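You operate a simulated robot arm through the tools that you are given. There is no shell and no other tool.

Carry out the task below with a simulated two-armed robot. There is one attempt and no reset: what you move stays moved.

Task
Take the gold clamp and put it on the square plate on the lower board of the blue table. Then put one of the silver hat brackets from the cubby hole a5 on the notepad. Then fetch the cardboard piece from the film end of the blue bench and set it on the top of the drawer chest. The order counts.

The check looks at the end state, three seconds after you hand in, the way a careful person would. Anything else that was tipped, shoved, dropped, spilled or broken makes it a failure.

Robot
Two 7-joint arms with two-finger parallel grippers on one trunk, on a base that moves. Base frame: it is fixed to the floor where the robot stands at the start and does not move with it; the origin is under the middle of the robot, x ahead of it, y to its left, z up. Readings come in mm, degrees, newtons and seconds.
The left shoulder is at the start at [-109, 119, 729], the right one opposite. With the tool pointing down near the work surface each hand reaches from about 120 to 560 mm from the robot's upright axis, wherever it stands, measured 20 degrees to its own side. Places, roughly: cardboard piece [500, -2750, 1000]; gold clamp (14x4x5 cm) [500, 200, 500]; notepad [-3000, -1250, 1000]; silver hat bracket (11x5x3 cm) [500, -300, 500]; square plate (25x25x2 cm) [-900, 1200, 600]; top of the drawer chest [600, -2900, 600]. Payload 3.43 kg a hand.
The tool frame of a hand sits at the grasp point between the pads (the TCP): z along the fingers, y along the line on which they close. The tips reach 30 mm beyond it. The gripper opens to 94 mm. The fingers are 28 mm wide and 10 mm thick; the gripper's body (50 by 96 mm) begins 55 mm behind the TCP.
Orientation is that of the tool frame in the base frame, as [roll, pitch, yaw] about the fixed x, y, z axes, in that order (R = Rz(yaw) Ry(pitch) Rx(roll)). With the fingers straight down and closing along the base's y, the tool's x points along the base's -x, its y along +y and its z along -z.

Tools
- The arms move only by the tool servo_tool. It takes "left_series", "right_series" or both (then of equal length, played together; a hand with none holds still); each is a list of rows, each a list of 7 numbers: the shift along the tool's x, y, z in mm, then the turn, a rotation vector about the tool's x, y, z in degrees, then the gripper command, from -1 (shut) to 1 (fully open), values between in proportion. In form: [[dx, dy, dz, ax, ay, az, gripper], ...]. A call has 1 to 20 rows; each row is the pose to reach, as a shift and turn from the pose commanded when the call began, along the tool's axes at that moment. Each row takes 0.2 s and may step no farther than 50 mm and 8.6 degrees from the row before; otherwise, or with a gripper value out of range, the whole call is refused. Where a pose cannot be reached the arm comes as near as it can. A force on the tool above 40 N (or 10 N above the force at the start of the call, whichever is more), or a blocked arm, ends the call early, and 0.2 s more pass. Each finger travels about 153 mm/s and halts on what it meets, pressing with about 27 N; the grip force reading is that of the motor and also rises with nothing between the fingers. The clock runs only during rows and for 0.2 s after the last one: add rows that repeat a pose to give the fingers time. The reply holds the time, the measured pose of the TCP, the force on the tool along the base axes, the opening and the grip force, in the units named above and with some noise, with the torque about the TCP (base axes, N m) and any sound that the robot's microphone picked up, and new pictures: "views" is both (left out), scene, wrist or none (wrist: the cameras of the hands that moved).
- Cameras (640 x 400 px; columns grow to the right, rows downward): "scene" is now at [18.9, -27.1, 1416.8]; the picture's right is [-0.40, -0.92, 0.00], its down [-0.83, 0.36, -0.43] and it looks along [0.40, -0.17, -0.90] (base axes); focal length 292 px, centre (320, 200). "left" rides on the left gripper at [76, -14, -102] in its tool frame; the picture's right is [0.18, 0.98, 0.00], its down [-0.75, 0.14, -0.64] and it looks along [-0.63, 0.12, 0.77] (tool axes); focal length 243 px, centre (320, 200). "right" rides on the right gripper at [76, 14, -102] in its tool frame; the picture's right is [-0.18, 0.98, 0.00], its down [-0.75, -0.14, -0.64] and it looks along [-0.63, -0.12, 0.77] (tool axes); focal length 243 px, centre (320, 200). There is no depth. A picture from a camera that has moved, and an enlarged one, comes with that camera's place and axes in the base frame and with its lens.
- slide_trunk(by): moves the trunk up (or, below 0, down) by that many mm; the arms and the scene camera ride with it, the base frame stays. It gives what a move gives, with no picture.
- drive_base(legs): drives the robot by 1 to 6 legs, each [ahead, left, turn to the left] in mm, mm and degrees, along the robot's own axes; the way and the turn of a leg run together, so that a leg with both is an arc; at most 1500 mm and 180 degrees a leg. The arms and the cameras ride along, it lands a little off, and it stops where it bumps. It gives what a move gives, and a new picture of the scene camera.
- turn_head(pan, tilt): turns the head with the scene camera to pan (to the left, within 143 degrees either way) and tilt (down, from -29 to 69), counted from straight ahead of the robot (the tilt from the chest, where the trunk bows). It gives what a move gives, and a new picture of the scene camera.
- close_up(camera, box): a new picture of the part [left, top, right, bottom] of that camera's present view, enlarged. It takes no simulated time.
- sign_off(): hands the job in; it is judged then, once.

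Places have to be worked out from the pictures, the camera data and where the tool is seen. Open the grippers and draw the arms clear of the work before you hand the job in, unless the task says otherwise.

The tools are called after "Call:" by a JSON object that holds its "name" and its "arguments". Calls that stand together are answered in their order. servo_tool: Moves the arms, as the interface text tells. Its arguments: {"type":"object","properties":{"left_series":{"type":"array","items":{"type":"array","items":{"type":"number"}}},"right_series":{"type":"array","items":{"type":"array","items":{"type":"number"}}},"views":{"type":"string","enum":["both","scene","wrist","none"]}},"required":[]} The other tools are called the same way: slide_trunk (by) moves the trunk up or down; drive_base (legs) drives the base; turn_head (pan, tilt) turns the head that bears the scene camera; close_up (camera, box) takes an enlarged picture of a part of a camera's view; sign_off () hands the job in.

At the start:

```text
time: 0.0
left_tool_pos: [296.7, 18.4, 803.8]
left_ee_rot: [-180.0, 0.0, 180.0]
left_ft_force: [-0.1, -0.3, 0.0]
left_wrist_torque: [0.0, 0.03, -0.03]
left_width: 94.0
left_finger_force: 0.1
right_tool_pos: [235.6, -275.4, 777.7]
right_ee_rot: [180.0, -0.1, 180.0]
right_ft_force: [0.4, -0.1, 0.2]
right_wrist_torque: [-0.01, 0.01, -0.01]
right_width: 93.9
right_finger_force: 0.1
trunk travel left (down, up): [-150.0, 185.0]
robot x, y, heading: [1.4, -1.0, 0.2]
head pan, tilt (commanded): [-23.6, 64.3]
```

scene: 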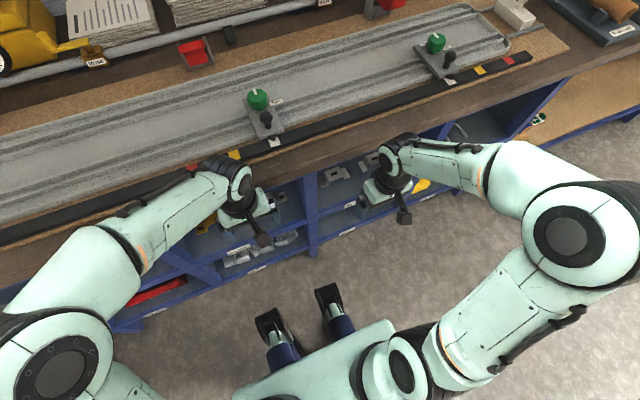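
right: 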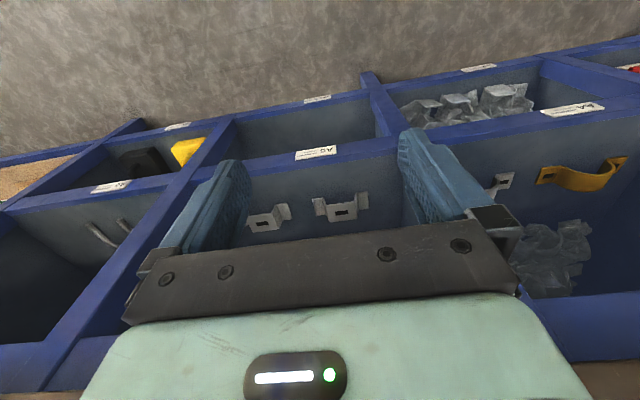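
left: 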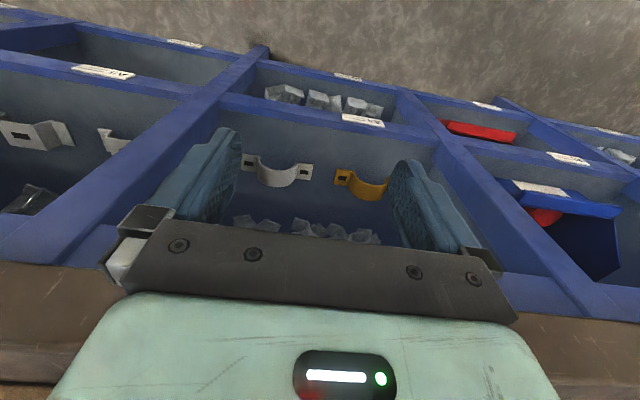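

I'll start by examining the cubbies closely from the present pictures before moving anything.

Call:
{"name": "close_up", "arguments": {"camera": "left", "box": [200, 40, 640, 260]}}

Call:
{"name": "close_up", "arguments": {"camera": "right", "box": [100, 60, 640, 300]}}

Call:
{"name": "close_up", "arguments": {"camera": "scene", "box": [100, 120, 500, 340]}}

Call:
{"name": "turn_head", "arguments": {"pan": 0, "tilt": 35}}

```text
1.45 times, centred on (420, 150) of left
camera zoom: at [220.7, 4.9, 907.2], right [-0.18, 0.98, 0.0], down [0.75, 0.14, 0.64], along [0.63, 0.12, -0.77], focal length 353 px, centre (174, 273)
```

zoom: 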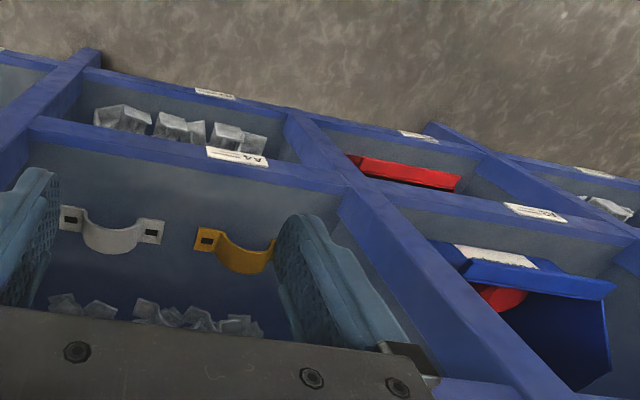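

```text
1.19 times, centred on (370, 180) of right
camera zoom: at [160.1, -262.2, 880.0], right [0.18, 0.98, 0.0], down [0.75, -0.14, 0.64], along [0.63, -0.12, -0.77], focal length 288 px, centre (261, 224)
```

zoom: 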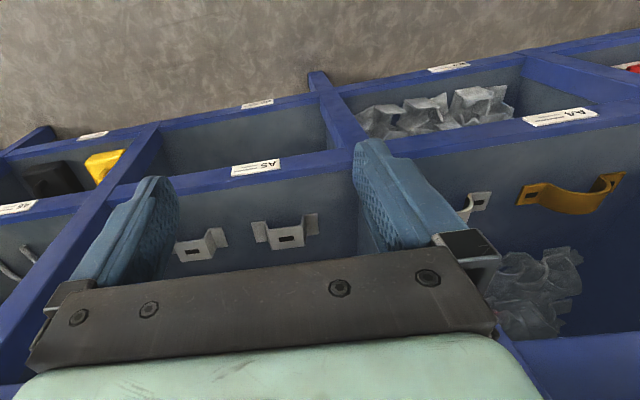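

```text
1.60 times, centred on (300, 230) of scene
camera zoom: at [18.9, -27.1, 1416.8], right [-0.4, -0.92, 0.0], down [-0.83, 0.36, -0.43], along [0.4, -0.17, -0.9], focal length 468 px, centre (352, 152)
```

zoom: 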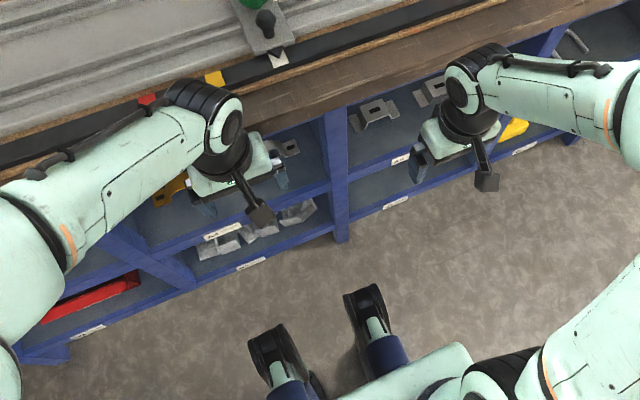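

```text
time: 0.9
left_tool_pos: [296.7, 18.3, 804.0]
left_ee_rot: [180.0, 0.0, -180.0]
left_ft_force: [1.0, 0.7, 0.2]
left_wrist_torque: [0.02, 0.0, -0.03]
left_width: 94.2
left_finger_force: 0.1
right_tool_pos: [235.0, -276.9, 778.0]
right_ee_rot: [-179.9, -0.1, -180.0]
right_ft_force: [-0.8, 0.7, -0.5]
right_wrist_torque: [-0.02, 0.01, 0.0]
right_width: 93.9
right_finger_force: 0.0
trunk travel left (down, up): [-150.0, 185.0]
robot x, y, heading: [0.2, 1.6, -0.2]
head pan, tilt (commanded): [0.0, 35.0]
camera scene: at [50.6, -2.5, 1455.8], right [0.0, -1.0, 0.0], down [-0.57, 0.0, -0.82], along [0.82, 0.0, -0.57], focal length 292 px, centre (320, 200)
```

scene: 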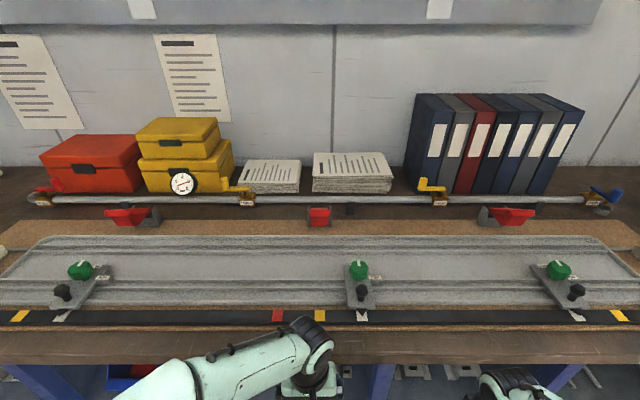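

The bench with cubbies is ahead: A4 (gold clamp) on the left hand's side and A5 (hat brackets) on the right. Before planning, I'll look around to find the other places.

Call:
{"name": "turn_head", "arguments": {"pan": 90, "tilt": 20}}

Call:
{"name": "turn_head", "arguments": {"pan": 140, "tilt": 20}}

Call:
{"name": "turn_head", "arguments": {"pan": -140, "tilt": 15}}

Call:
{"name": "turn_head", "arguments": {"pan": -80, "tilt": 20}}

```text
time: 2.6
left_tool_pos: [296.8, 18.6, 802.9]
left_ee_rot: [179.9, 0.1, -180.0]
left_ft_force: [0.1, 0.0, -0.6]
left_wrist_torque: [0.02, -0.02, 0.02]
left_width: 94.0
left_finger_force: 0.2
right_tool_pos: [234.7, -276.6, 776.5]
right_ee_rot: [180.0, 0.0, -179.9]
right_ft_force: [-0.4, 0.3, -0.2]
right_wrist_torque: [-0.04, -0.01, -0.01]
right_width: 94.0
right_finger_force: 0.1
trunk travel left (down, up): [-150.0, 185.0]
robot x, y, heading: [-2.8, -0.1, 0.0]
head pan, tilt (commanded): [90.0, 20.0]
camera scene: at [-37.4, 90.7, 1479.8], right [1.0, 0.0, 0.0], down [0.0, -0.34, -0.94], along [0.0, 0.94, -0.34], focal length 292 px, centre (320, 200)
```

scene: 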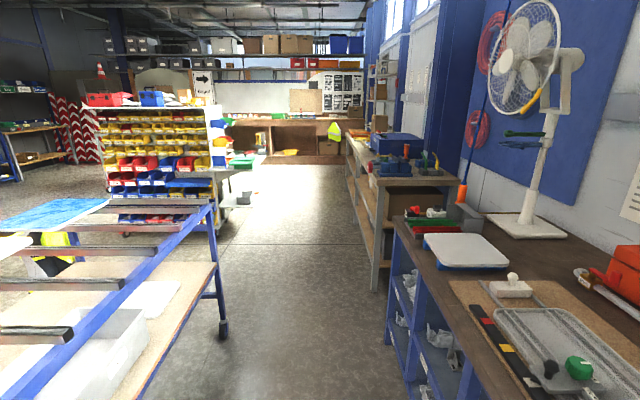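

```text
time: 3.8
left_tool_pos: [295.9, 20.0, 803.8]
left_ee_rot: [-180.0, 0.0, -179.9]
left_ft_force: [0.0, -0.1, -0.7]
left_wrist_torque: [-0.02, -0.02, 0.0]
left_width: 94.1
left_finger_force: 0.1
right_tool_pos: [236.6, -276.4, 776.7]
right_ee_rot: [-179.9, 0.0, -180.0]
right_ft_force: [0.9, 0.2, 0.0]
right_wrist_torque: [-0.01, -0.01, 0.05]
right_width: 93.9
right_finger_force: 0.1
trunk travel left (down, up): [-150.0, 185.0]
robot x, y, heading: [3.8, 2.3, 0.1]
head pan, tilt (commanded): [140.0, 20.0]
camera scene: at [-108.7, 57.5, 1479.8], right [0.64, 0.77, 0.0], down [0.26, -0.22, -0.94], along [-0.72, 0.6, -0.34], focal length 292 px, centre (320, 200)
```

scene: 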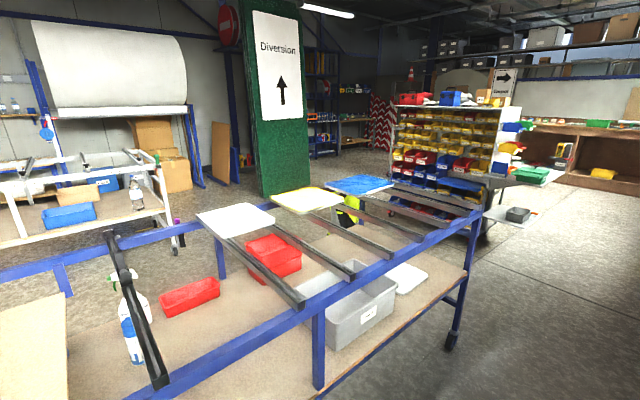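

```text
time: 7.6
left_tool_pos: [297.4, 19.2, 803.4]
left_ee_rot: [180.0, 0.1, -180.0]
left_ft_force: [-1.2, 0.8, 0.4]
left_wrist_torque: [-0.01, 0.0, -0.01]
left_width: 94.0
left_finger_force: 0.0
right_tool_pos: [235.6, -275.9, 776.3]
right_ee_rot: [179.9, 0.0, 180.0]
right_ft_force: [1.4, 0.0, 0.2]
right_wrist_torque: [-0.02, 0.01, 0.0]
right_width: 94.2
right_finger_force: 0.1
trunk travel left (down, up): [-150.0, 185.0]
robot x, y, heading: [3.4, 1.9, 0.0]
head pan, tilt (commanded): [-140.0, 15.0]
camera scene: at [-109.0, -62.5, 1487.9], right [-0.64, 0.77, 0.0], down [0.2, 0.17, -0.97], along [-0.74, -0.62, -0.26], focal length 292 px, centre (320, 200)
```

scene: 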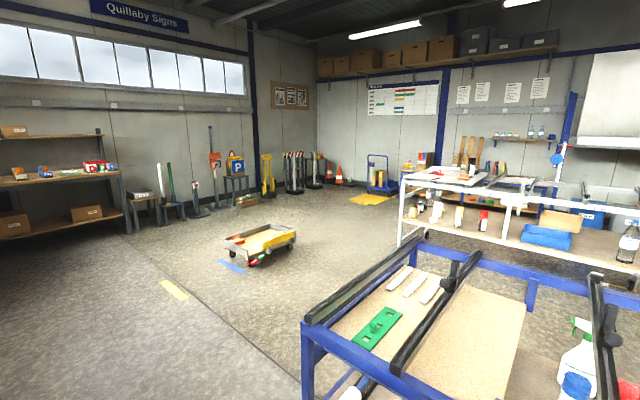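

```text
time: 8.9
left_tool_pos: [296.1, 20.5, 803.4]
left_ee_rot: [-180.0, 0.0, -179.9]
left_ft_force: [0.2, 0.2, -0.3]
left_wrist_torque: [0.0, 0.04, -0.01]
left_width: 93.9
left_finger_force: 0.1
right_tool_pos: [236.6, -276.2, 777.1]
right_ee_rot: [180.0, 0.0, -179.9]
right_ft_force: [0.9, 0.9, -0.3]
right_wrist_torque: [0.02, 0.01, 0.0]
right_width: 93.9
right_finger_force: 0.1
trunk travel left (down, up): [-150.0, 185.0]
robot x, y, heading: [3.8, -1.9, 0.1]
head pan, tilt (commanded): [-80.0, 20.0]
camera scene: at [-21.4, -94.1, 1479.8], right [-0.98, -0.17, 0.0], down [-0.06, 0.34, -0.94], along [0.16, -0.93, -0.34], focal length 292 px, centre (320, 200)
```

scene: 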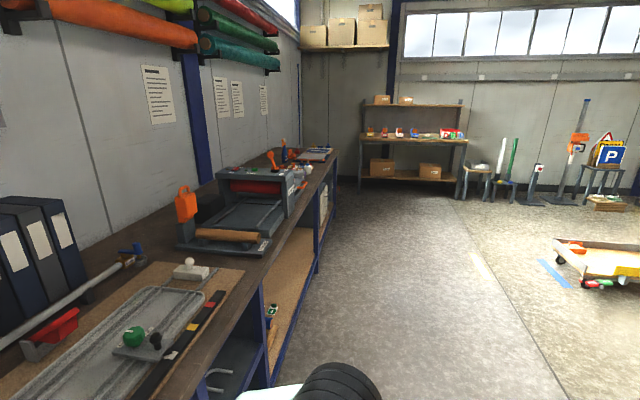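

The white square plate lies on the lower board of the blue table behind-left (around [-830, 1200, 600]), with upper rails above it. I'll back off slightly from the bench and lower the trunk, so the hands can look and reach into the cubbies.

Call:
{"name": "drive_base", "arguments": {"legs": [[-120, 0, 0]]}}

Call:
{"name": "slide_trunk", "arguments": {"by": -150}}

Call:
{"name": "turn_head", "arguments": {"pan": 0, "tilt": 45}}

Call:
{"name": "close_up", "arguments": {"camera": "left", "box": [0, 0, 640, 400]}}

Call:
{"name": "close_up", "arguments": {"camera": "right", "box": [0, 0, 640, 400]}}

```text
time: 10.2
left_tool_pos: [178.8, 20.5, 804.2]
left_ee_rot: [179.9, 0.1, 179.9]
left_ft_force: [-0.9, 0.0, -0.2]
left_wrist_torque: [0.01, -0.05, -0.02]
left_width: 93.9
left_finger_force: 0.1
right_tool_pos: [117.6, -276.8, 777.0]
right_ee_rot: [-179.9, 0.0, 180.0]
right_ft_force: [-0.5, -0.1, 0.6]
right_wrist_torque: [-0.01, 0.0, 0.04]
right_width: 93.9
right_finger_force: 0.1
trunk travel left (down, up): [-150.0, 185.0]
robot x, y, heading: [-117.6, 2.3, -0.2]
head pan, tilt (commanded): [-80.0, 20.0]
camera scene: at [-139.9, -94.1, 1479.7], right [-0.98, -0.17, 0.0], down [-0.06, 0.34, -0.94], along [0.16, -0.93, -0.34], focal length 292 px, centre (320, 200)
```

scene: 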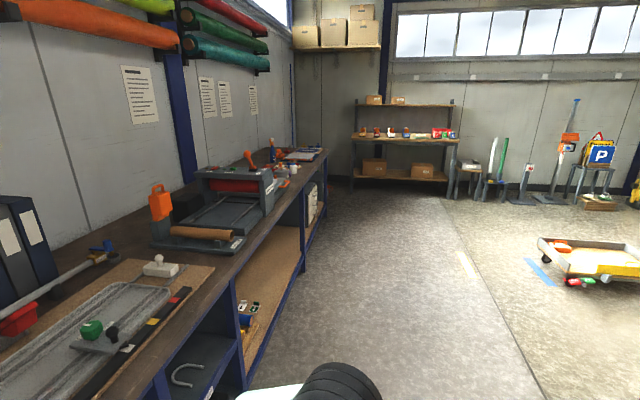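

```text
time: 11.9
left_tool_pos: [179.2, 18.7, 653.5]
left_ee_rot: [-180.0, 0.0, -180.0]
left_ft_force: [-0.5, -0.4, 0.2]
left_wrist_torque: [0.0, 0.02, -0.01]
left_width: 93.9
left_finger_force: 0.0
right_tool_pos: [117.3, -276.5, 626.7]
right_ee_rot: [180.0, 0.0, -180.0]
right_ft_force: [-0.1, 0.0, 0.8]
right_wrist_torque: [-0.01, -0.01, -0.02]
right_width: 94.0
right_finger_force: 0.1
trunk travel left (down, up): [0.0, 335.0]
robot x, y, heading: [-120.2, -4.5, -0.1]
head pan, tilt (commanded): [-80.0, 20.0]
```

```text
time: 13.4
left_tool_pos: [179.8, 18.6, 655.1]
left_ee_rot: [-179.9, 0.0, 179.9]
left_ft_force: [-0.4, -0.3, 0.6]
left_wrist_torque: [0.0, 0.0, 0.01]
left_width: 94.2
left_finger_force: 0.0
right_tool_pos: [118.7, -276.1, 626.5]
right_ee_rot: [-180.0, 0.0, 180.0]
right_ft_force: [0.9, 0.4, 0.6]
right_wrist_torque: [0.01, 0.0, -0.02]
right_width: 94.1
right_finger_force: 0.0
trunk travel left (down, up): [0.0, 335.0]
robot x, y, heading: [-119.1, -1.2, -0.2]
head pan, tilt (commanded): [0.0, 45.0]
camera scene: at [-32.2, -2.5, 1288.5], right [0.0, -1.0, 0.0], down [-0.71, 0.0, -0.71], along [0.71, 0.0, -0.71], focal length 292 px, centre (320, 200)
```

scene: 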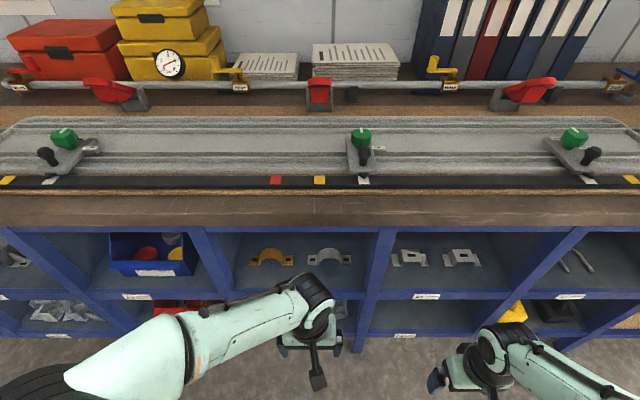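

```text
1.00 times, centred on (320, 200) of left (not enlarged: the box is as wide or as high as the picture)
camera zoom: at [103.4, 4.8, 757.2], right [-0.18, 0.98, 0.0], down [0.75, 0.14, 0.64], along [0.63, 0.12, -0.77], focal length 243 px, centre (320, 200)
```

zoom: 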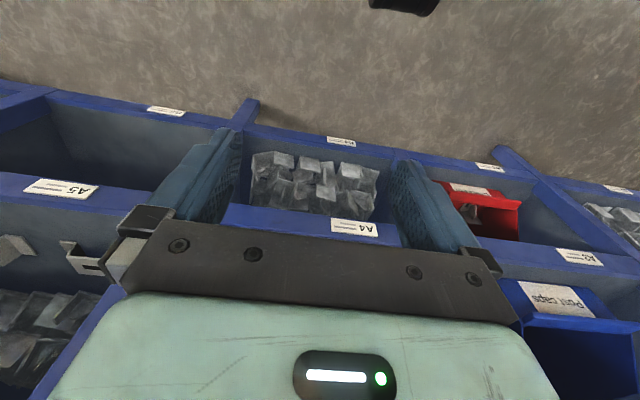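

```text
1.00 times, centred on (320, 200) of right (not enlarged: the box is as wide or as high as the picture)
camera zoom: at [42.7, -262.2, 730.0], right [0.18, 0.98, 0.0], down [0.75, -0.14, 0.64], along [0.63, -0.12, -0.77], focal length 243 px, centre (320, 200)
```

zoom: 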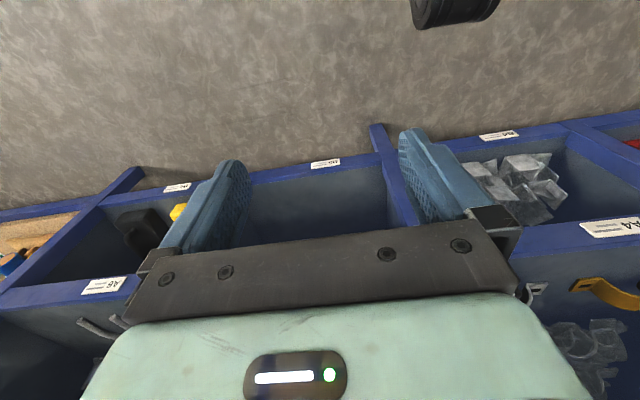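

The scene camera now sees the gold clamp in A4 and two hat brackets in A5. I zoom in on them.

Call:
{"name": "close_up", "arguments": {"camera": "scene", "box": [200, 215, 360, 315]}}

Call:
{"name": "close_up", "arguments": {"camera": "scene", "box": [360, 215, 520, 315]}}

```text
4.00 times, centred on (280, 265) of scene
camera zoom: at [-32.2, -2.5, 1288.5], right [0.0, -1.0, 0.0], down [-0.71, 0.0, -0.71], along [0.71, 0.0, -0.71], focal length 1169 px, centre (480, -60)
```

zoom: 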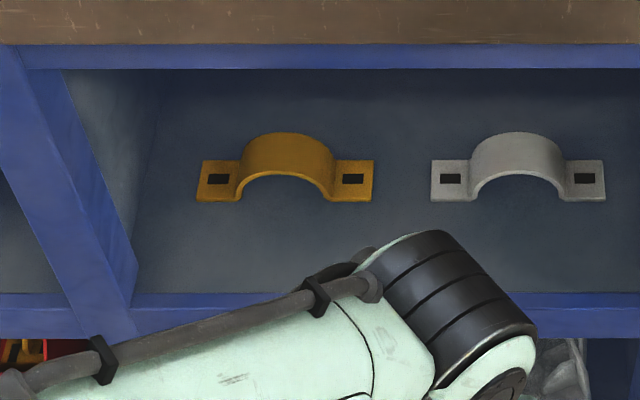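

```text
4.00 times, centred on (440, 265) of scene
camera zoom: at [-32.2, -2.5, 1288.5], right [0.0, -1.0, 0.0], down [-0.71, 0.0, -0.71], along [0.71, 0.0, -0.71], focal length 1169 px, centre (-160, -60)
```

zoom: 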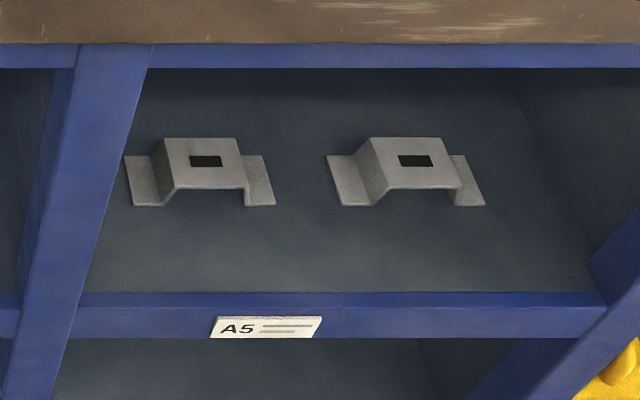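

The clear view puts the gold clamp upright in A4 at about x 482–521, y 84–224, floor z≈480, arch top ≈527. I'll pitch the left hand forward to nearly horizontal (15° down) so it can slide into the cubby, keeping clear of the bench edge at x≈357.

Call:
{"name": "servo_tool", "arguments": {"left_series": [[-8, 10, 3, 0, -7.5, 0, 1], [-16, 20, 6, 0, -15, 0, 1], [-24, 30, 9, 0, -22.5, 0, 1], [-32, 40, 12, 0, -30, 0, 1], [-40, 50, 15, 0, -37.5, 0, 1], [-48, 60, 18, 0, -45, 0, 1], [-56, 70, 21, 0, -52.5, 0, 1], [-64, 80, 24, 0, -60, 0, 1], [-72, 90, 27, 0, -67.5, 0, 1], [-80, 100, 30, 0, -75, 0, 1], [-80, 100, 30, 0, -75, 0, 1]], "views": "both"}}

```text
time: 15.8
left_tool_pos: [259.7, 113.0, 634.7]
left_ee_rot: [179.9, 75.0, -179.8]
left_ft_force: [-0.2, -0.8, 0.4]
left_wrist_torque: [-0.02, -0.03, -0.01]
left_width: 94.2
left_finger_force: 0.0
left hand out of reach, approached as far as the arm can: row 10, 11
right_tool_pos: [118.6, -276.4, 627.7]
right_ee_rot: [180.0, 0.0, 180.0]
right_ft_force: [0.4, -0.3, 0.6]
right_wrist_torque: [-0.02, 0.0, 0.04]
right_width: 93.8
right_finger_force: 0.0
trunk travel left (down, up): [0.0, 335.0]
robot x, y, heading: [-116.7, -0.1, 0.1]
head pan, tilt (commanded): [0.0, 45.0]
camera scene: at [-32.2, -2.4, 1288.5], right [0.0, -1.0, 0.0], down [-0.71, 0.0, -0.71], along [0.71, 0.0, -0.71], focal length 292 px, centre (320, 200)
camera left: at [141.1, 98.4, 587.8], right [-0.05, 0.98, -0.18], down [-0.43, 0.14, 0.89], along [0.9, 0.12, 0.41], focal length 243 px, centre (320, 200)
```

scene: 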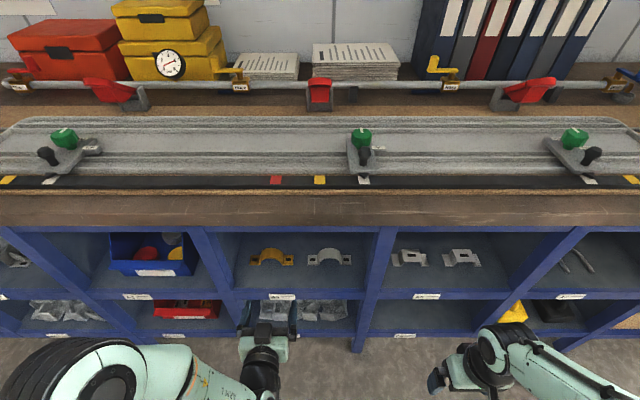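
left: 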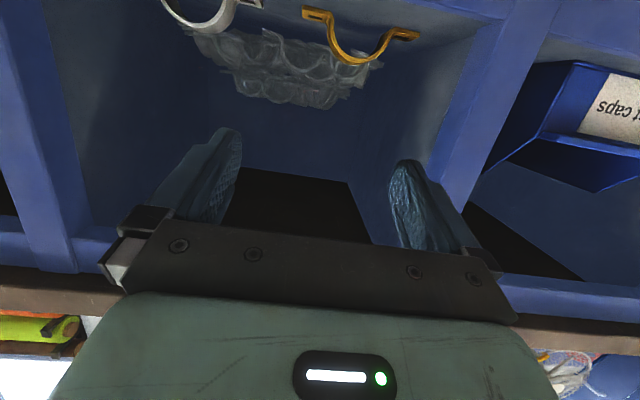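

The hand is now nearly horizontal. Next I roll it −90° about its long axis so that the fingers close vertically and the camera goes to the right-hand side.

Call:
{"name": "servo_tool", "arguments": {"left_series": [[0, 0, 0, 0, 0, -8.2, 1], [0, 0, 0, 0, 0, -16.4, 1], [0, 0, 0, 0, 0, -24.6, 1], [0, 0, 0, 0, 0, -32.8, 1], [0, 0, 0, 0, 0, -41, 1], [0, 0, 0, 0, 0, -49.2, 1], [0, 0, 0, 0, 0, -57.4, 1], [0, 0, 0, 0, 0, -65.6, 1], [0, 0, 0, 0, 0, -73.8, 1], [0, 0, 0, 0, 0, -82, 1], [0, 0, 0, 0, 0, -90, 1]], "views": "both"}}

```text
time: 18.2
left_tool_pos: [260.1, 121.9, 676.1]
left_ee_rot: [-106.0, 0.0, -90.1]
left_ft_force: [0.1, 0.7, -0.5]
left_wrist_torque: [0.03, 0.02, -0.01]
left_width: 93.9
left_finger_force: 0.0
left hand out of reach, approached as far as the arm can: row 4, 5, 6, 7, 8, 9, 10, 11
right_tool_pos: [118.4, -276.0, 627.0]
right_ee_rot: [179.9, 0.0, -180.0]
right_ft_force: [0.8, -0.1, -0.5]
right_wrist_torque: [0.04, 0.0, 0.03]
right_width: 93.7
right_finger_force: 0.1
trunk travel left (down, up): [0.0, 335.0]
robot x, y, heading: [-113.0, 0.5, -0.1]
head pan, tilt (commanded): [0.0, 45.0]
camera scene: at [-32.2, -2.3, 1288.5], right [0.0, -1.0, 0.0], down [-0.71, 0.0, -0.71], along [0.71, 0.0, -0.71], focal length 292 px, centre (320, 200)
camera left: at [166.3, 46.0, 719.3], right [-0.27, -0.18, -0.94], down [-0.65, 0.76, 0.04], along [0.71, 0.63, -0.33], focal length 243 px, centre (320, 200)
```

scene: 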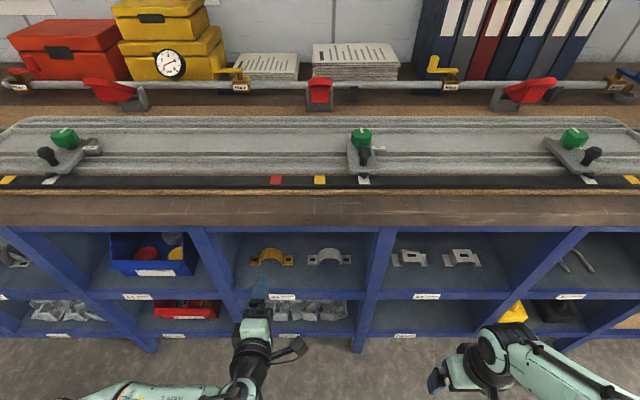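
left: 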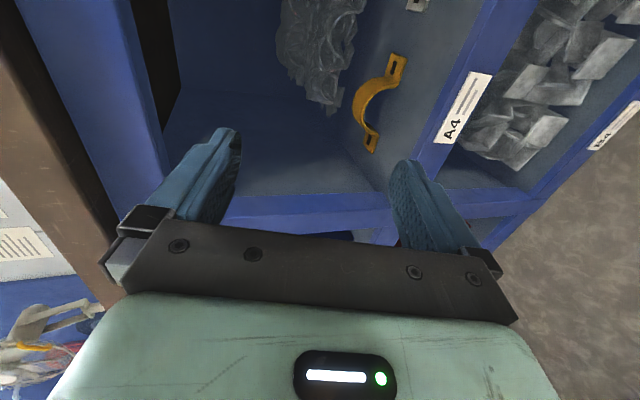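

The hand rolled as wanted, but it sits ~50 mm higher than asked since the arm is too folded here. I'll extend it forward toward the A4 opening (z 480–764) and see whether it gets down to height.

Call:
{"name": "servo_tool", "arguments": {"left_series": [[-10, 0, 20, 0, 0, 0, 1], [-20, 0, 40, 0, 0, 0, 1], [-30, 0, 60, 0, 0, 0, 1], [-35, 1, 73, 0, 0, 0, 1], [-35, 1, 73, 0, 0, 0, 1]], "views": "both"}}

```text
time: 19.4
left_tool_pos: [334.7, 158.9, 670.7]
left_ee_rot: [-105.5, 0.0, -90.1]
left_ft_force: [0.7, 0.2, -0.3]
left_wrist_torque: [-0.02, 0.01, -0.01]
left_width: 94.2
left_finger_force: 0.1
left hand out of reach, approached as far as the arm can: row 1, 2, 3, 4, 5
right_tool_pos: [117.8, -276.0, 626.9]
right_ee_rot: [180.0, 0.0, 180.0]
right_ft_force: [0.4, 0.7, 0.2]
right_wrist_torque: [0.02, -0.02, -0.01]
right_width: 93.7
right_finger_force: 0.1
trunk travel left (down, up): [0.0, 335.0]
robot x, y, heading: [-114.6, -1.6, 0.2]
head pan, tilt (commanded): [0.0, 45.0]
camera scene: at [-32.2, -2.4, 1288.5], right [0.0, -1.0, 0.0], down [-0.71, 0.0, -0.71], along [0.71, 0.0, -0.71], focal length 292 px, centre (320, 200)
camera left: at [239.1, 83.1, 713.0], right [-0.26, -0.18, -0.95], down [-0.66, 0.75, 0.04], along [0.71, 0.63, -0.32], focal length 243 px, centre (320, 200)
```

scene: 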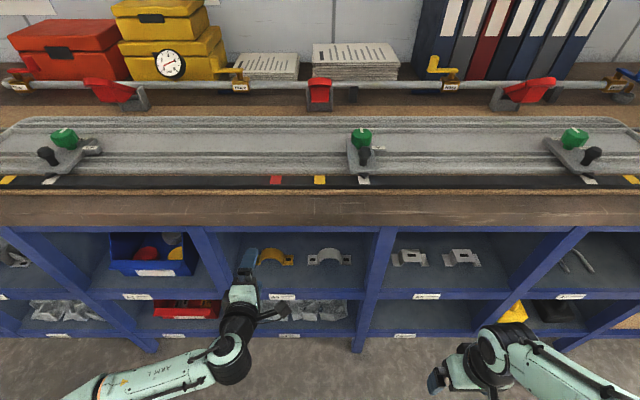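
left: 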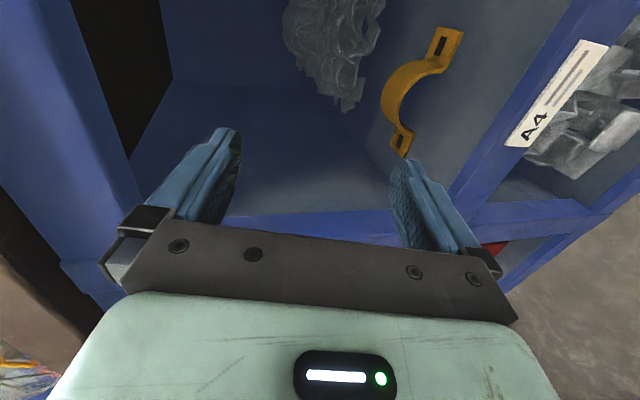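

At 15° tilt the arm bottoms out at z≈670, so I'll tilt the hand further down (to ~45°) in front of the opening and see how low it gets.

Call:
{"name": "servo_tool", "arguments": {"left_series": [[0, 6, -4, -7.5, 0, 0, 1], [0, 12, -8, -15, 0, 0, 1], [0, 18, -11, -22.5, 0, 0, 1], [0, 24, -14, -30, 0, 0, 1], [0, 24, -14, -30, 0, 0, 1]], "views": "both"}}

```text
time: 20.6
left_tool_pos: [313.0, 158.5, 651.5]
left_ee_rot: [-135.1, 0.0, -90.0]
left_ft_force: [-0.5, -0.2, -0.5]
left_wrist_torque: [0.0, -0.01, -0.03]
left_width: 94.0
left_finger_force: 0.1
right_tool_pos: [119.6, -276.3, 626.9]
right_ee_rot: [180.0, 0.0, 179.9]
right_ft_force: [0.5, -0.2, 0.1]
right_wrist_torque: [0.02, 0.01, 0.0]
right_width: 93.8
right_finger_force: 0.1
trunk travel left (down, up): [0.0, 335.0]
robot x, y, heading: [-116.0, 2.3, 0.1]
head pan, tilt (commanded): [0.0, 45.0]
camera scene: at [-32.2, -2.4, 1288.5], right [0.0, -1.0, 0.0], down [-0.71, 0.0, -0.71], along [0.71, 0.0, -0.71], focal length 292 px, centre (320, 200)
camera left: at [252.0, 82.4, 736.6], right [-0.7, -0.18, -0.69], down [-0.55, 0.75, 0.36], along [0.46, 0.63, -0.63], focal length 243 px, centre (320, 200)
```

scene: 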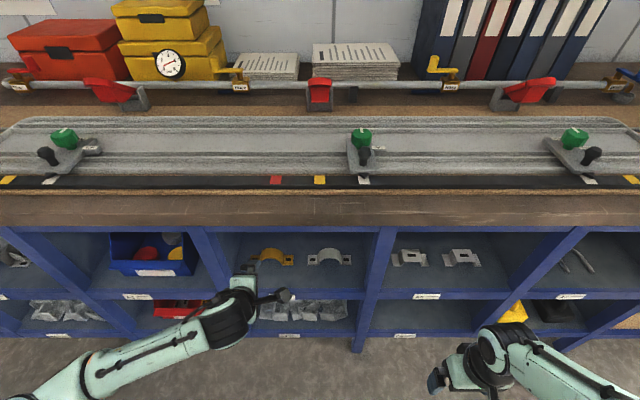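
left: 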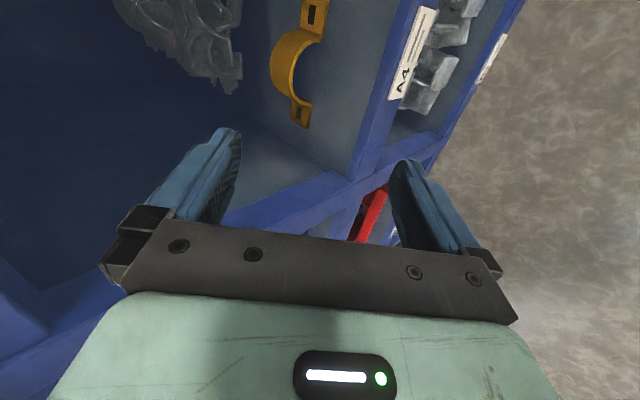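

At 45° the hand reaches exactly where asked. Now I test lowering it 100 mm in front of the shelf, with the fingers closed to ~40 mm.

Call:
{"name": "servo_tool", "arguments": {"left_series": [[0, 14, 14, 0, 0, 0, 0.5], [0, 28, 28, 0, 0, 0, 0], [0, 42, 42, 0, 0, 0, -0.15], [0, 56, 56, 0, 0, 0, -0.15], [0, 70, 70, 0, 0, 0, -0.15], [0, 70, 70, 0, 0, 0, -0.15]], "views": "both"}}

```text
time: 22.0
left_tool_pos: [314.6, 159.5, 553.6]
left_ee_rot: [-135.0, 0.0, -90.0]
left_ft_force: [0.0, -0.3, 0.0]
left_wrist_torque: [-0.03, -0.01, 0.0]
left_width: 39.8
left_finger_force: 0.0
right_tool_pos: [118.4, -277.0, 627.2]
right_ee_rot: [180.0, -0.1, 179.9]
right_ft_force: [-1.0, 0.0, 0.6]
right_wrist_torque: [-0.02, 0.02, 0.0]
right_width: 94.0
right_finger_force: 0.1
trunk travel left (down, up): [0.0, 335.0]
robot x, y, heading: [-114.8, 1.9, -0.1]
head pan, tilt (commanded): [0.0, 45.0]
camera scene: at [-32.2, -2.4, 1288.5], right [0.0, -1.0, 0.0], down [-0.71, 0.0, -0.71], along [0.71, 0.0, -0.71], focal length 292 px, centre (320, 200)
camera left: at [252.1, 83.6, 638.1], right [-0.69, -0.18, -0.7], down [-0.55, 0.75, 0.35], along [0.46, 0.63, -0.63], focal length 243 px, centre (320, 200)
```

scene: 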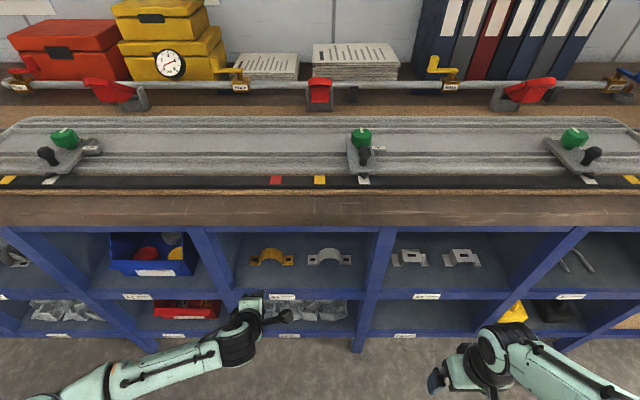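
left: 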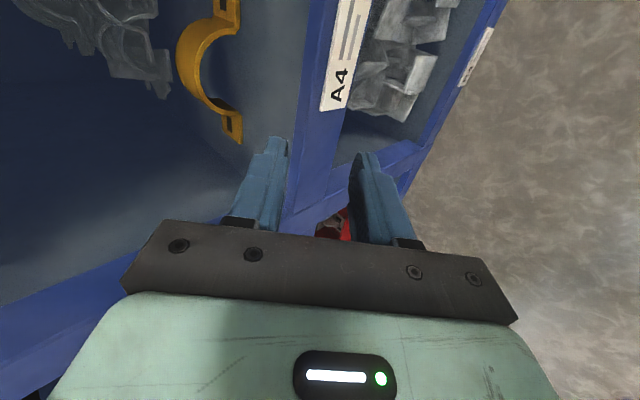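

That works. From here I'll try pitching back up toward 15° below horizontal at this height.

Call:
{"name": "servo_tool", "arguments": {"left_series": [[0, 0, 0, 7.5, 0, 0, -0.15], [0, 0, 0, 15, 0, 0, -0.15], [0, 0, 0, 22.5, 0, 0, -0.15], [0, 0, 0, 30, 0, 0, -0.15], [0, 0, 0, 30, 0, 0, -0.15]], "views": "scene"}}

```text
time: 23.2
left_tool_pos: [319.0, 162.1, 570.0]
left_ee_rot: [-116.8, 0.0, -90.1]
left_ft_force: [-0.2, -0.3, 0.0]
left_wrist_torque: [0.0, 0.01, 0.0]
left_width: 40.0
left_finger_force: 0.0
left hand out of reach, approached as far as the arm can: row 3, 4, 5
right_tool_pos: [118.2, -276.1, 626.9]
right_ee_rot: [180.0, 0.0, -180.0]
right_ft_force: [0.5, 0.2, -0.2]
right_wrist_torque: [-0.01, -0.01, 0.0]
right_width: 93.9
right_finger_force: 0.1
trunk travel left (down, up): [0.0, 335.0]
robot x, y, heading: [-118.0, 1.2, -0.2]
head pan, tilt (commanded): [0.0, 45.0]
camera scene: at [-32.2, -2.4, 1288.5], right [0.0, -1.0, 0.0], down [-0.71, 0.0, -0.71], along [0.71, 0.0, -0.71], focal length 292 px, centre (320, 200)
```

scene: 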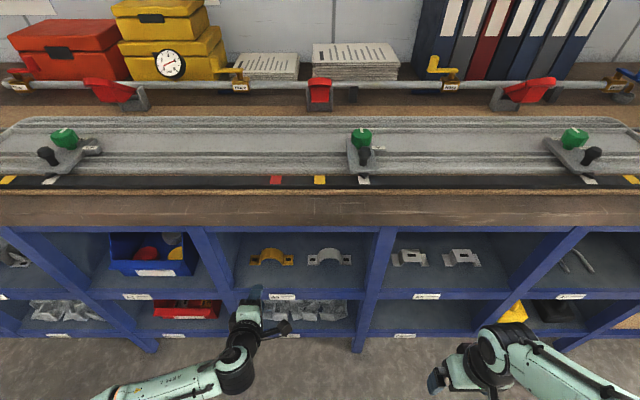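

The wrist limits the pitch while the arm is this folded. I'll back the base off a bit more so the arm can work more stretched out, then extend and level the hand in free space.

Call:
{"name": "drive_base", "arguments": {"legs": [[-150, 0, 0]]}}

Call:
{"name": "servo_tool", "arguments": {"left_series": [[0, 0, 35, 0, 0, 0, -0.15], [0, 0, 70, 2, 0, 0, -0.15], [0, 0, 105, 4, 0, 0, -0.15], [0, 0, 140, 8, 0, 0, -0.15], [0, 0, 150, 12, 0, 0, -0.15], [0, 0, 150, 12, 0, 0, -0.15]], "views": "both"}}

```text
time: 24.6
left_tool_pos: [169.5, 162.4, 570.0]
left_ee_rot: [-116.8, 0.1, -90.1]
left_ft_force: [-0.2, 0.1, -0.3]
left_wrist_torque: [0.02, 0.01, 0.01]
left_width: 39.9
left_finger_force: 0.1
right_tool_pos: [-32.0, -275.9, 627.6]
right_ee_rot: [179.9, 0.0, 180.0]
right_ft_force: [0.7, 0.1, 0.0]
right_wrist_torque: [0.01, 0.0, -0.01]
right_width: 94.1
right_finger_force: 0.0
trunk travel left (down, up): [0.0, 335.0]
robot x, y, heading: [-265.1, 2.4, -0.2]
head pan, tilt (commanded): [0.0, 45.0]
camera scene: at [-181.8, -2.3, 1288.5], right [0.0, -1.0, 0.0], down [-0.71, 0.0, -0.71], along [0.71, 0.0, -0.71], focal length 292 px, centre (320, 200)
```

scene: 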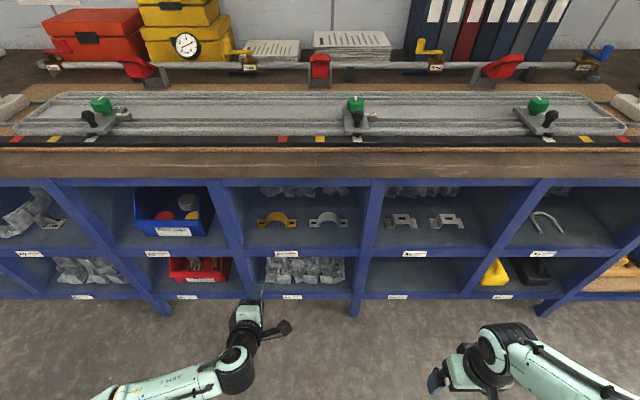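

```text
time: 26.0
left_tool_pos: [310.8, 170.8, 567.8]
left_ee_rot: [-112.6, 0.0, -90.5]
left_ft_force: [-0.8, -0.4, 0.3]
left_wrist_torque: [-0.04, -0.02, -0.01]
left_width: 40.1
left_finger_force: 0.1
left hand out of reach, approached as far as the arm can: row 2, 3, 4, 5, 6
right_tool_pos: [-30.7, -277.2, 627.7]
right_ee_rot: [-180.0, 0.0, 179.9]
right_ft_force: [-0.3, 0.0, 0.2]
right_wrist_torque: [0.01, -0.01, -0.01]
right_width: 94.0
right_finger_force: 0.1
trunk travel left (down, up): [0.0, 335.0]
robot x, y, heading: [-267.1, 2.7, 0.1]
head pan, tilt (commanded): [0.0, 45.0]
camera scene: at [-181.6, -2.3, 1288.5], right [0.0, -1.0, 0.0], down [-0.71, 0.0, -0.71], along [0.71, 0.0, -0.71], focal length 292 px, centre (320, 200)
camera left: at [221.2, 95.5, 621.7], right [-0.38, -0.18, -0.91], down [-0.64, 0.76, 0.11], along [0.67, 0.62, -0.4], focal length 243 px, centre (320, 200)
```

scene: 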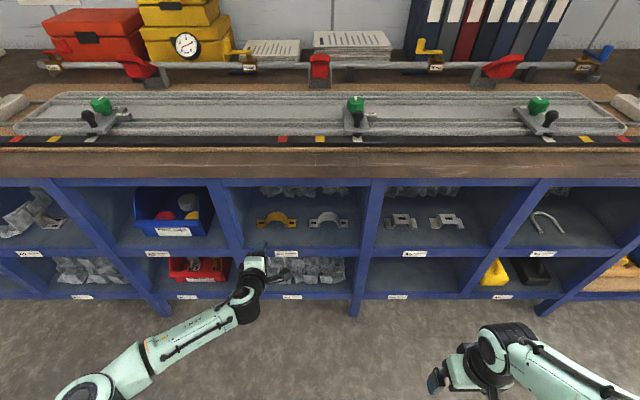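
left: 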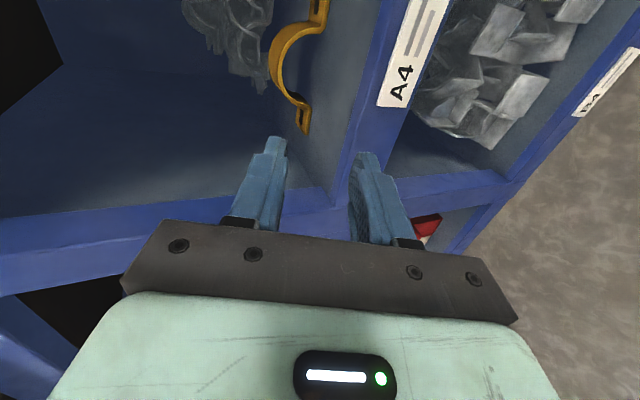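

Levelling is limited, so I'll switch to gripping across the arch's outer sides (≈78 mm, along y) with the hand tilted 45°. I pitch down to 45° while retracting a bit, then roll back 90°.

Call:
{"name": "servo_tool", "arguments": {"left_series": [[0, 1, -16, -5.6, 0, 0, -0.15], [0, 2, -32, -11.2, 0, 0, -0.15], [0, 3, -48, -16.8, 0, 0, -0.15], [0, 5, -63, -22.4, 0, 0, -0.15], [0, 5, -63, -22.4, 0, 0, -0.15]], "views": "none"}}

Call:
{"name": "servo_tool", "arguments": {"left_series": [[0, 0, 0, 0, 0, 8.2, 0], [0, 0, 0, 0, 0, 16.4, 0], [0, 0, 0, 0, 0, 24.6, 0.5], [0, 0, 0, 0, 0, 32.8, 1], [0, 0, 0, 0, 0, 41, 1], [0, 0, 0, 0, 0, 49.2, 1], [0, 0, 0, 0, 0, 57.4, 1], [0, 0, 0, 0, 0, 65.6, 1], [0, 0, 0, 0, 0, 73.8, 1], [0, 0, 0, 0, 0, 82, 1], [0, 0, 0, 0, 0, 90, 1], [0, 0, 0, 0, 0, 90, 1]], "views": "both"}}

```text
time: 27.2
left_tool_pos: [250.6, 171.8, 584.8]
left_ee_rot: [-135.1, -0.1, -90.5]
left_ft_force: [0.4, 0.7, 0.6]
left_wrist_torque: [-0.04, -0.04, 0.0]
left_width: 39.9
left_finger_force: 0.1
right_tool_pos: [-30.5, -276.9, 626.3]
right_ee_rot: [-179.9, -0.1, -179.9]
right_ft_force: [-0.2, 0.3, 0.5]
right_wrist_torque: [0.0, 0.0, 0.02]
right_width: 93.8
right_finger_force: 0.0
trunk travel left (down, up): [0.0, 335.0]
robot x, y, heading: [-264.7, 1.3, 0.0]
head pan, tilt (commanded): [0.0, 45.0]
```

```text
time: 29.8
left_tool_pos: [250.8, 170.9, 586.4]
left_ee_rot: [-180.0, 45.0, 179.5]
left_ft_force: [-0.3, -0.7, -0.1]
left_wrist_torque: [-0.01, -0.03, 0.0]
left_width: 94.0
left_finger_force: 0.0
right_tool_pos: [-31.5, -276.2, 627.8]
right_ee_rot: [-179.9, 0.0, 179.9]
right_ft_force: [-0.4, -1.1, 0.2]
right_wrist_torque: [0.04, 0.01, -0.02]
right_width: 93.9
right_finger_force: 0.1
trunk travel left (down, up): [0.0, 335.0]
robot x, y, heading: [-265.7, -1.1, -0.3]
head pan, tilt (commanded): [0.0, 45.0]
camera scene: at [-181.6, -2.3, 1288.5], right [0.0, -1.0, 0.0], down [-0.71, 0.0, -0.71], along [0.71, 0.0, -0.71], focal length 292 px, centre (320, 200)
camera left: at [124.9, 158.2, 605.1], right [-0.12, 0.98, -0.13], down [0.08, 0.14, 0.99], along [0.99, 0.11, -0.1], focal length 243 px, centre (320, 200)
```

scene: 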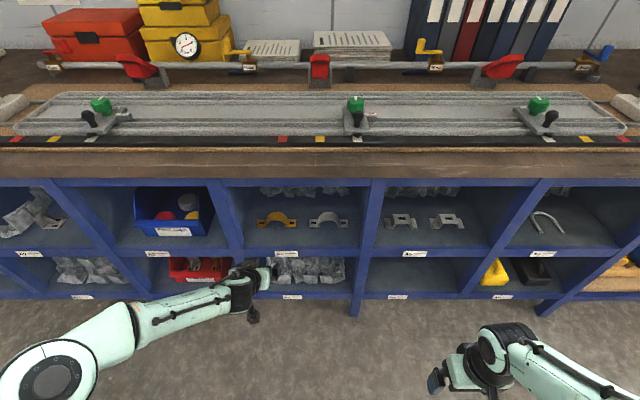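
left: 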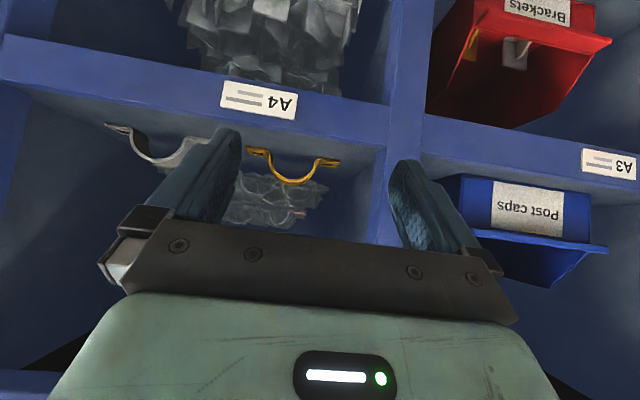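

Now the hand points 45° down with fingers closing along y. I'll take close-ups from both cameras to triangulate the clamp and shelf heights more exactly.

Call:
{"name": "close_up", "arguments": {"camera": "scene", "box": [220, 180, 380, 280]}}

Call:
{"name": "close_up", "arguments": {"camera": "left", "box": [200, 70, 360, 170]}}

```text
4.00 times, centred on (300, 230) of scene
camera zoom: at [-181.6, -2.3, 1288.5], right [0.0, -1.0, 0.0], down [-0.71, 0.0, -0.71], along [0.71, 0.0, -0.71], focal length 1169 px, centre (400, 80)
```

zoom: 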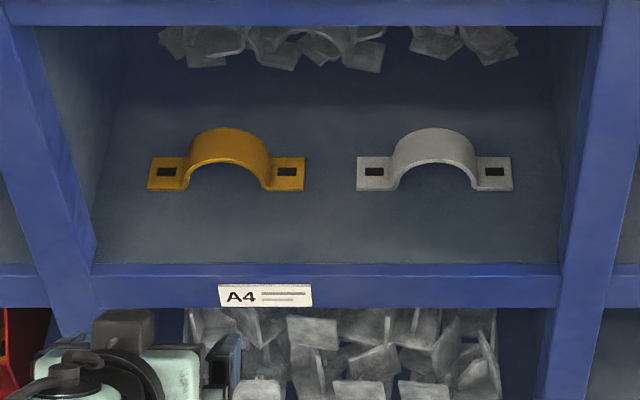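

```text
4.00 times, centred on (280, 120) of left
camera zoom: at [124.9, 158.2, 605.1], right [-0.12, 0.98, -0.13], down [0.08, 0.14, 0.99], along [0.99, 0.11, -0.1], focal length 970 px, centre (480, 520)
```

zoom: 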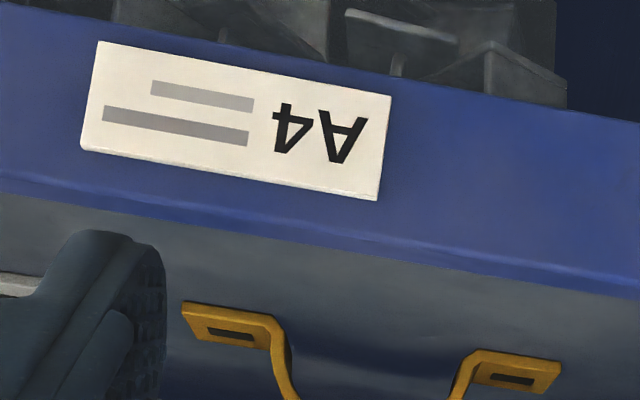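

Triangulation corrects the shelf: A4's floor is at z≈513, and the clamp spans x≈460–497, y≈79–214 (centre 478, 147), arch top ≈563, arch ~74 mm wide. I centre the hand on y=147, retract a little, then drive ahead 120 mm.

Call:
{"name": "servo_tool", "arguments": {"left_series": [[7, -12, -14, 0, 0, 0, 1], [14, -24, -28, 0, 0, 0, 1], [14, -24, -28, 0, 0, 0, 1]], "views": "none"}}

Call:
{"name": "drive_base", "arguments": {"legs": [[120, 0, 0]]}}

Call:
{"name": "close_up", "arguments": {"camera": "left", "box": [160, 60, 480, 260]}}

Call:
{"name": "close_up", "arguments": {"camera": "scene", "box": [200, 200, 360, 300]}}

```text
time: 30.6
left_tool_pos: [221.5, 147.1, 595.1]
left_ee_rot: [-179.8, 45.1, 179.7]
left_ft_force: [0.0, 0.5, -0.5]
left_wrist_torque: [0.01, 0.0, 0.0]
left_width: 93.8
left_finger_force: 0.1
right_tool_pos: [-31.2, -276.0, 628.0]
right_ee_rot: [-179.9, 0.0, -180.0]
right_ft_force: [0.3, 0.6, -0.1]
right_wrist_torque: [-0.02, -0.02, -0.01]
right_width: 93.9
right_finger_force: 0.2
trunk travel left (down, up): [0.0, 335.0]
robot x, y, heading: [-267.5, -0.3, -0.2]
head pan, tilt (commanded): [0.0, 45.0]
```

```text
time: 31.8
left_tool_pos: [338.8, 148.2, 594.6]
left_ee_rot: [-179.9, 45.0, 179.8]
left_ft_force: [0.2, -0.5, 0.4]
left_wrist_torque: [0.01, 0.0, -0.01]
left_width: 94.0
left_finger_force: 0.1
right_tool_pos: [87.4, -275.7, 626.8]
right_ee_rot: [180.0, 0.1, -179.9]
right_ft_force: [0.4, 0.1, 0.4]
right_wrist_torque: [0.01, -0.01, -0.02]
right_width: 94.0
right_finger_force: 0.0
trunk travel left (down, up): [0.0, 335.0]
robot x, y, heading: [-145.8, 1.3, 0.0]
head pan, tilt (commanded): [0.0, 45.0]
camera scene: at [-63.5, -2.1, 1288.5], right [0.0, -1.0, 0.0], down [-0.71, 0.0, -0.71], along [0.71, 0.0, -0.71], focal length 292 px, centre (320, 200)
```

scene: 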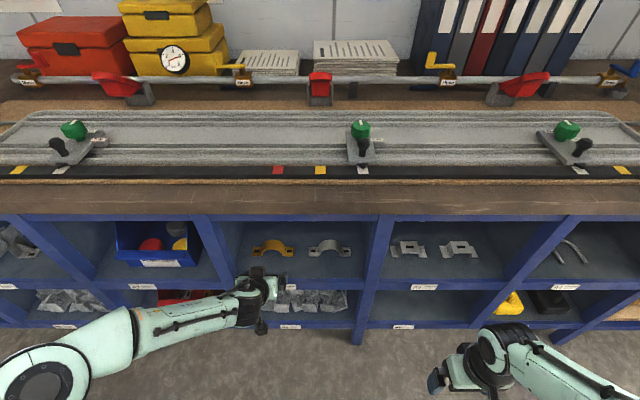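

```text
2.00 times, centred on (320, 160) of left
camera zoom: at [212.5, 135.1, 614.7], right [-0.12, 0.98, -0.13], down [0.08, 0.14, 0.99], along [0.99, 0.11, -0.1], focal length 485 px, centre (320, 280)
```

zoom: 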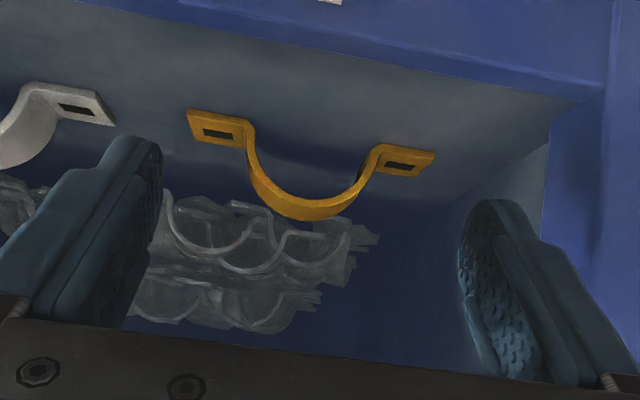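

```text
4.00 times, centred on (280, 250) of scene
camera zoom: at [-63.5, -2.1, 1288.5], right [0.0, -1.0, 0.0], down [-0.71, 0.0, -0.71], along [0.71, 0.0, -0.71], focal length 1169 px, centre (480, 0)
```

zoom: 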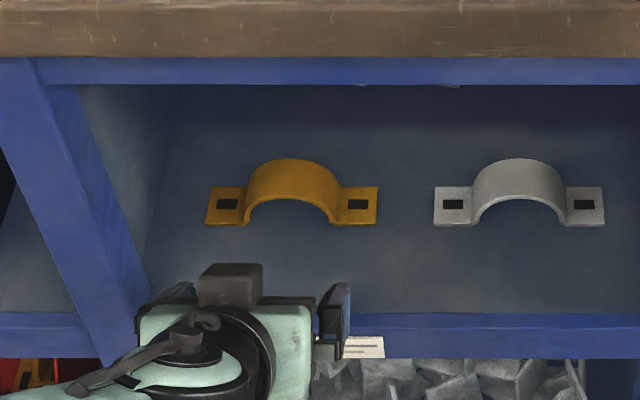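

Consistent: arch spans y≈108–182, clamp centre (479, 146). I move the open hand to a pre-grasp point 113 mm back along the 45° approach line.

Call:
{"name": "servo_tool", "arguments": {"left_series": [[-20, -1, 3, 0, 0, 0, 1], [-40, -2, 6, 0, 0, 0, 1], [-59, -2, 9, 0, 0, 0, 1], [-59, -2, 9, 0, 0, 0, 1]], "views": "both"}}

```text
time: 32.8
left_tool_pos: [389.9, 146.5, 631.6]
left_ee_rot: [-179.9, 45.0, 179.7]
left_ft_force: [0.6, 0.1, -0.9]
left_wrist_torque: [0.01, 0.01, -0.02]
left_width: 93.9
left_finger_force: 0.0
right_tool_pos: [86.8, -276.7, 626.9]
right_ee_rot: [-180.0, 0.1, -179.9]
right_ft_force: [0.1, 0.0, 0.1]
right_wrist_torque: [-0.01, -0.01, -0.02]
right_width: 94.1
right_finger_force: 0.0
trunk travel left (down, up): [0.0, 335.0]
robot x, y, heading: [-147.3, 0.9, 0.2]
head pan, tilt (commanded): [0.0, 45.0]
camera scene: at [-63.9, -2.1, 1288.5], right [0.0, -1.0, 0.0], down [-0.71, 0.0, -0.71], along [0.71, 0.0, -0.71], focal length 292 px, centre (320, 200)
camera left: at [262.3, 132.1, 650.7], right [-0.12, 0.98, -0.13], down [0.08, 0.14, 0.99], along [0.99, 0.11, -0.1], focal length 243 px, centre (320, 200)
```

scene: 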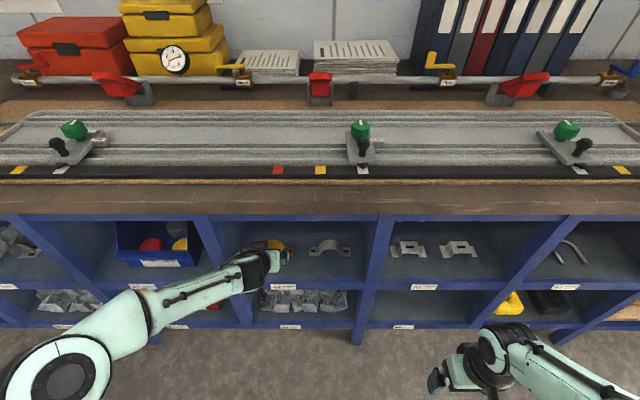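
left: 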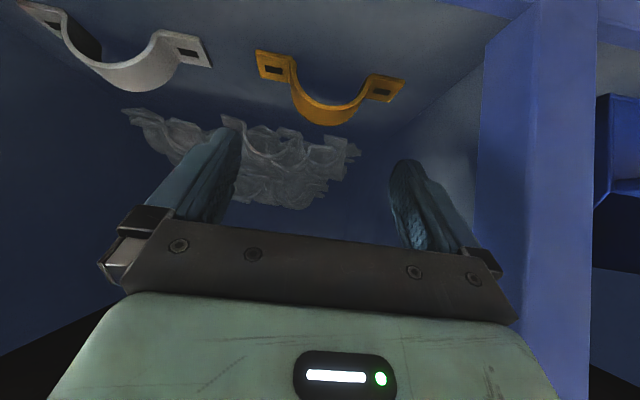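

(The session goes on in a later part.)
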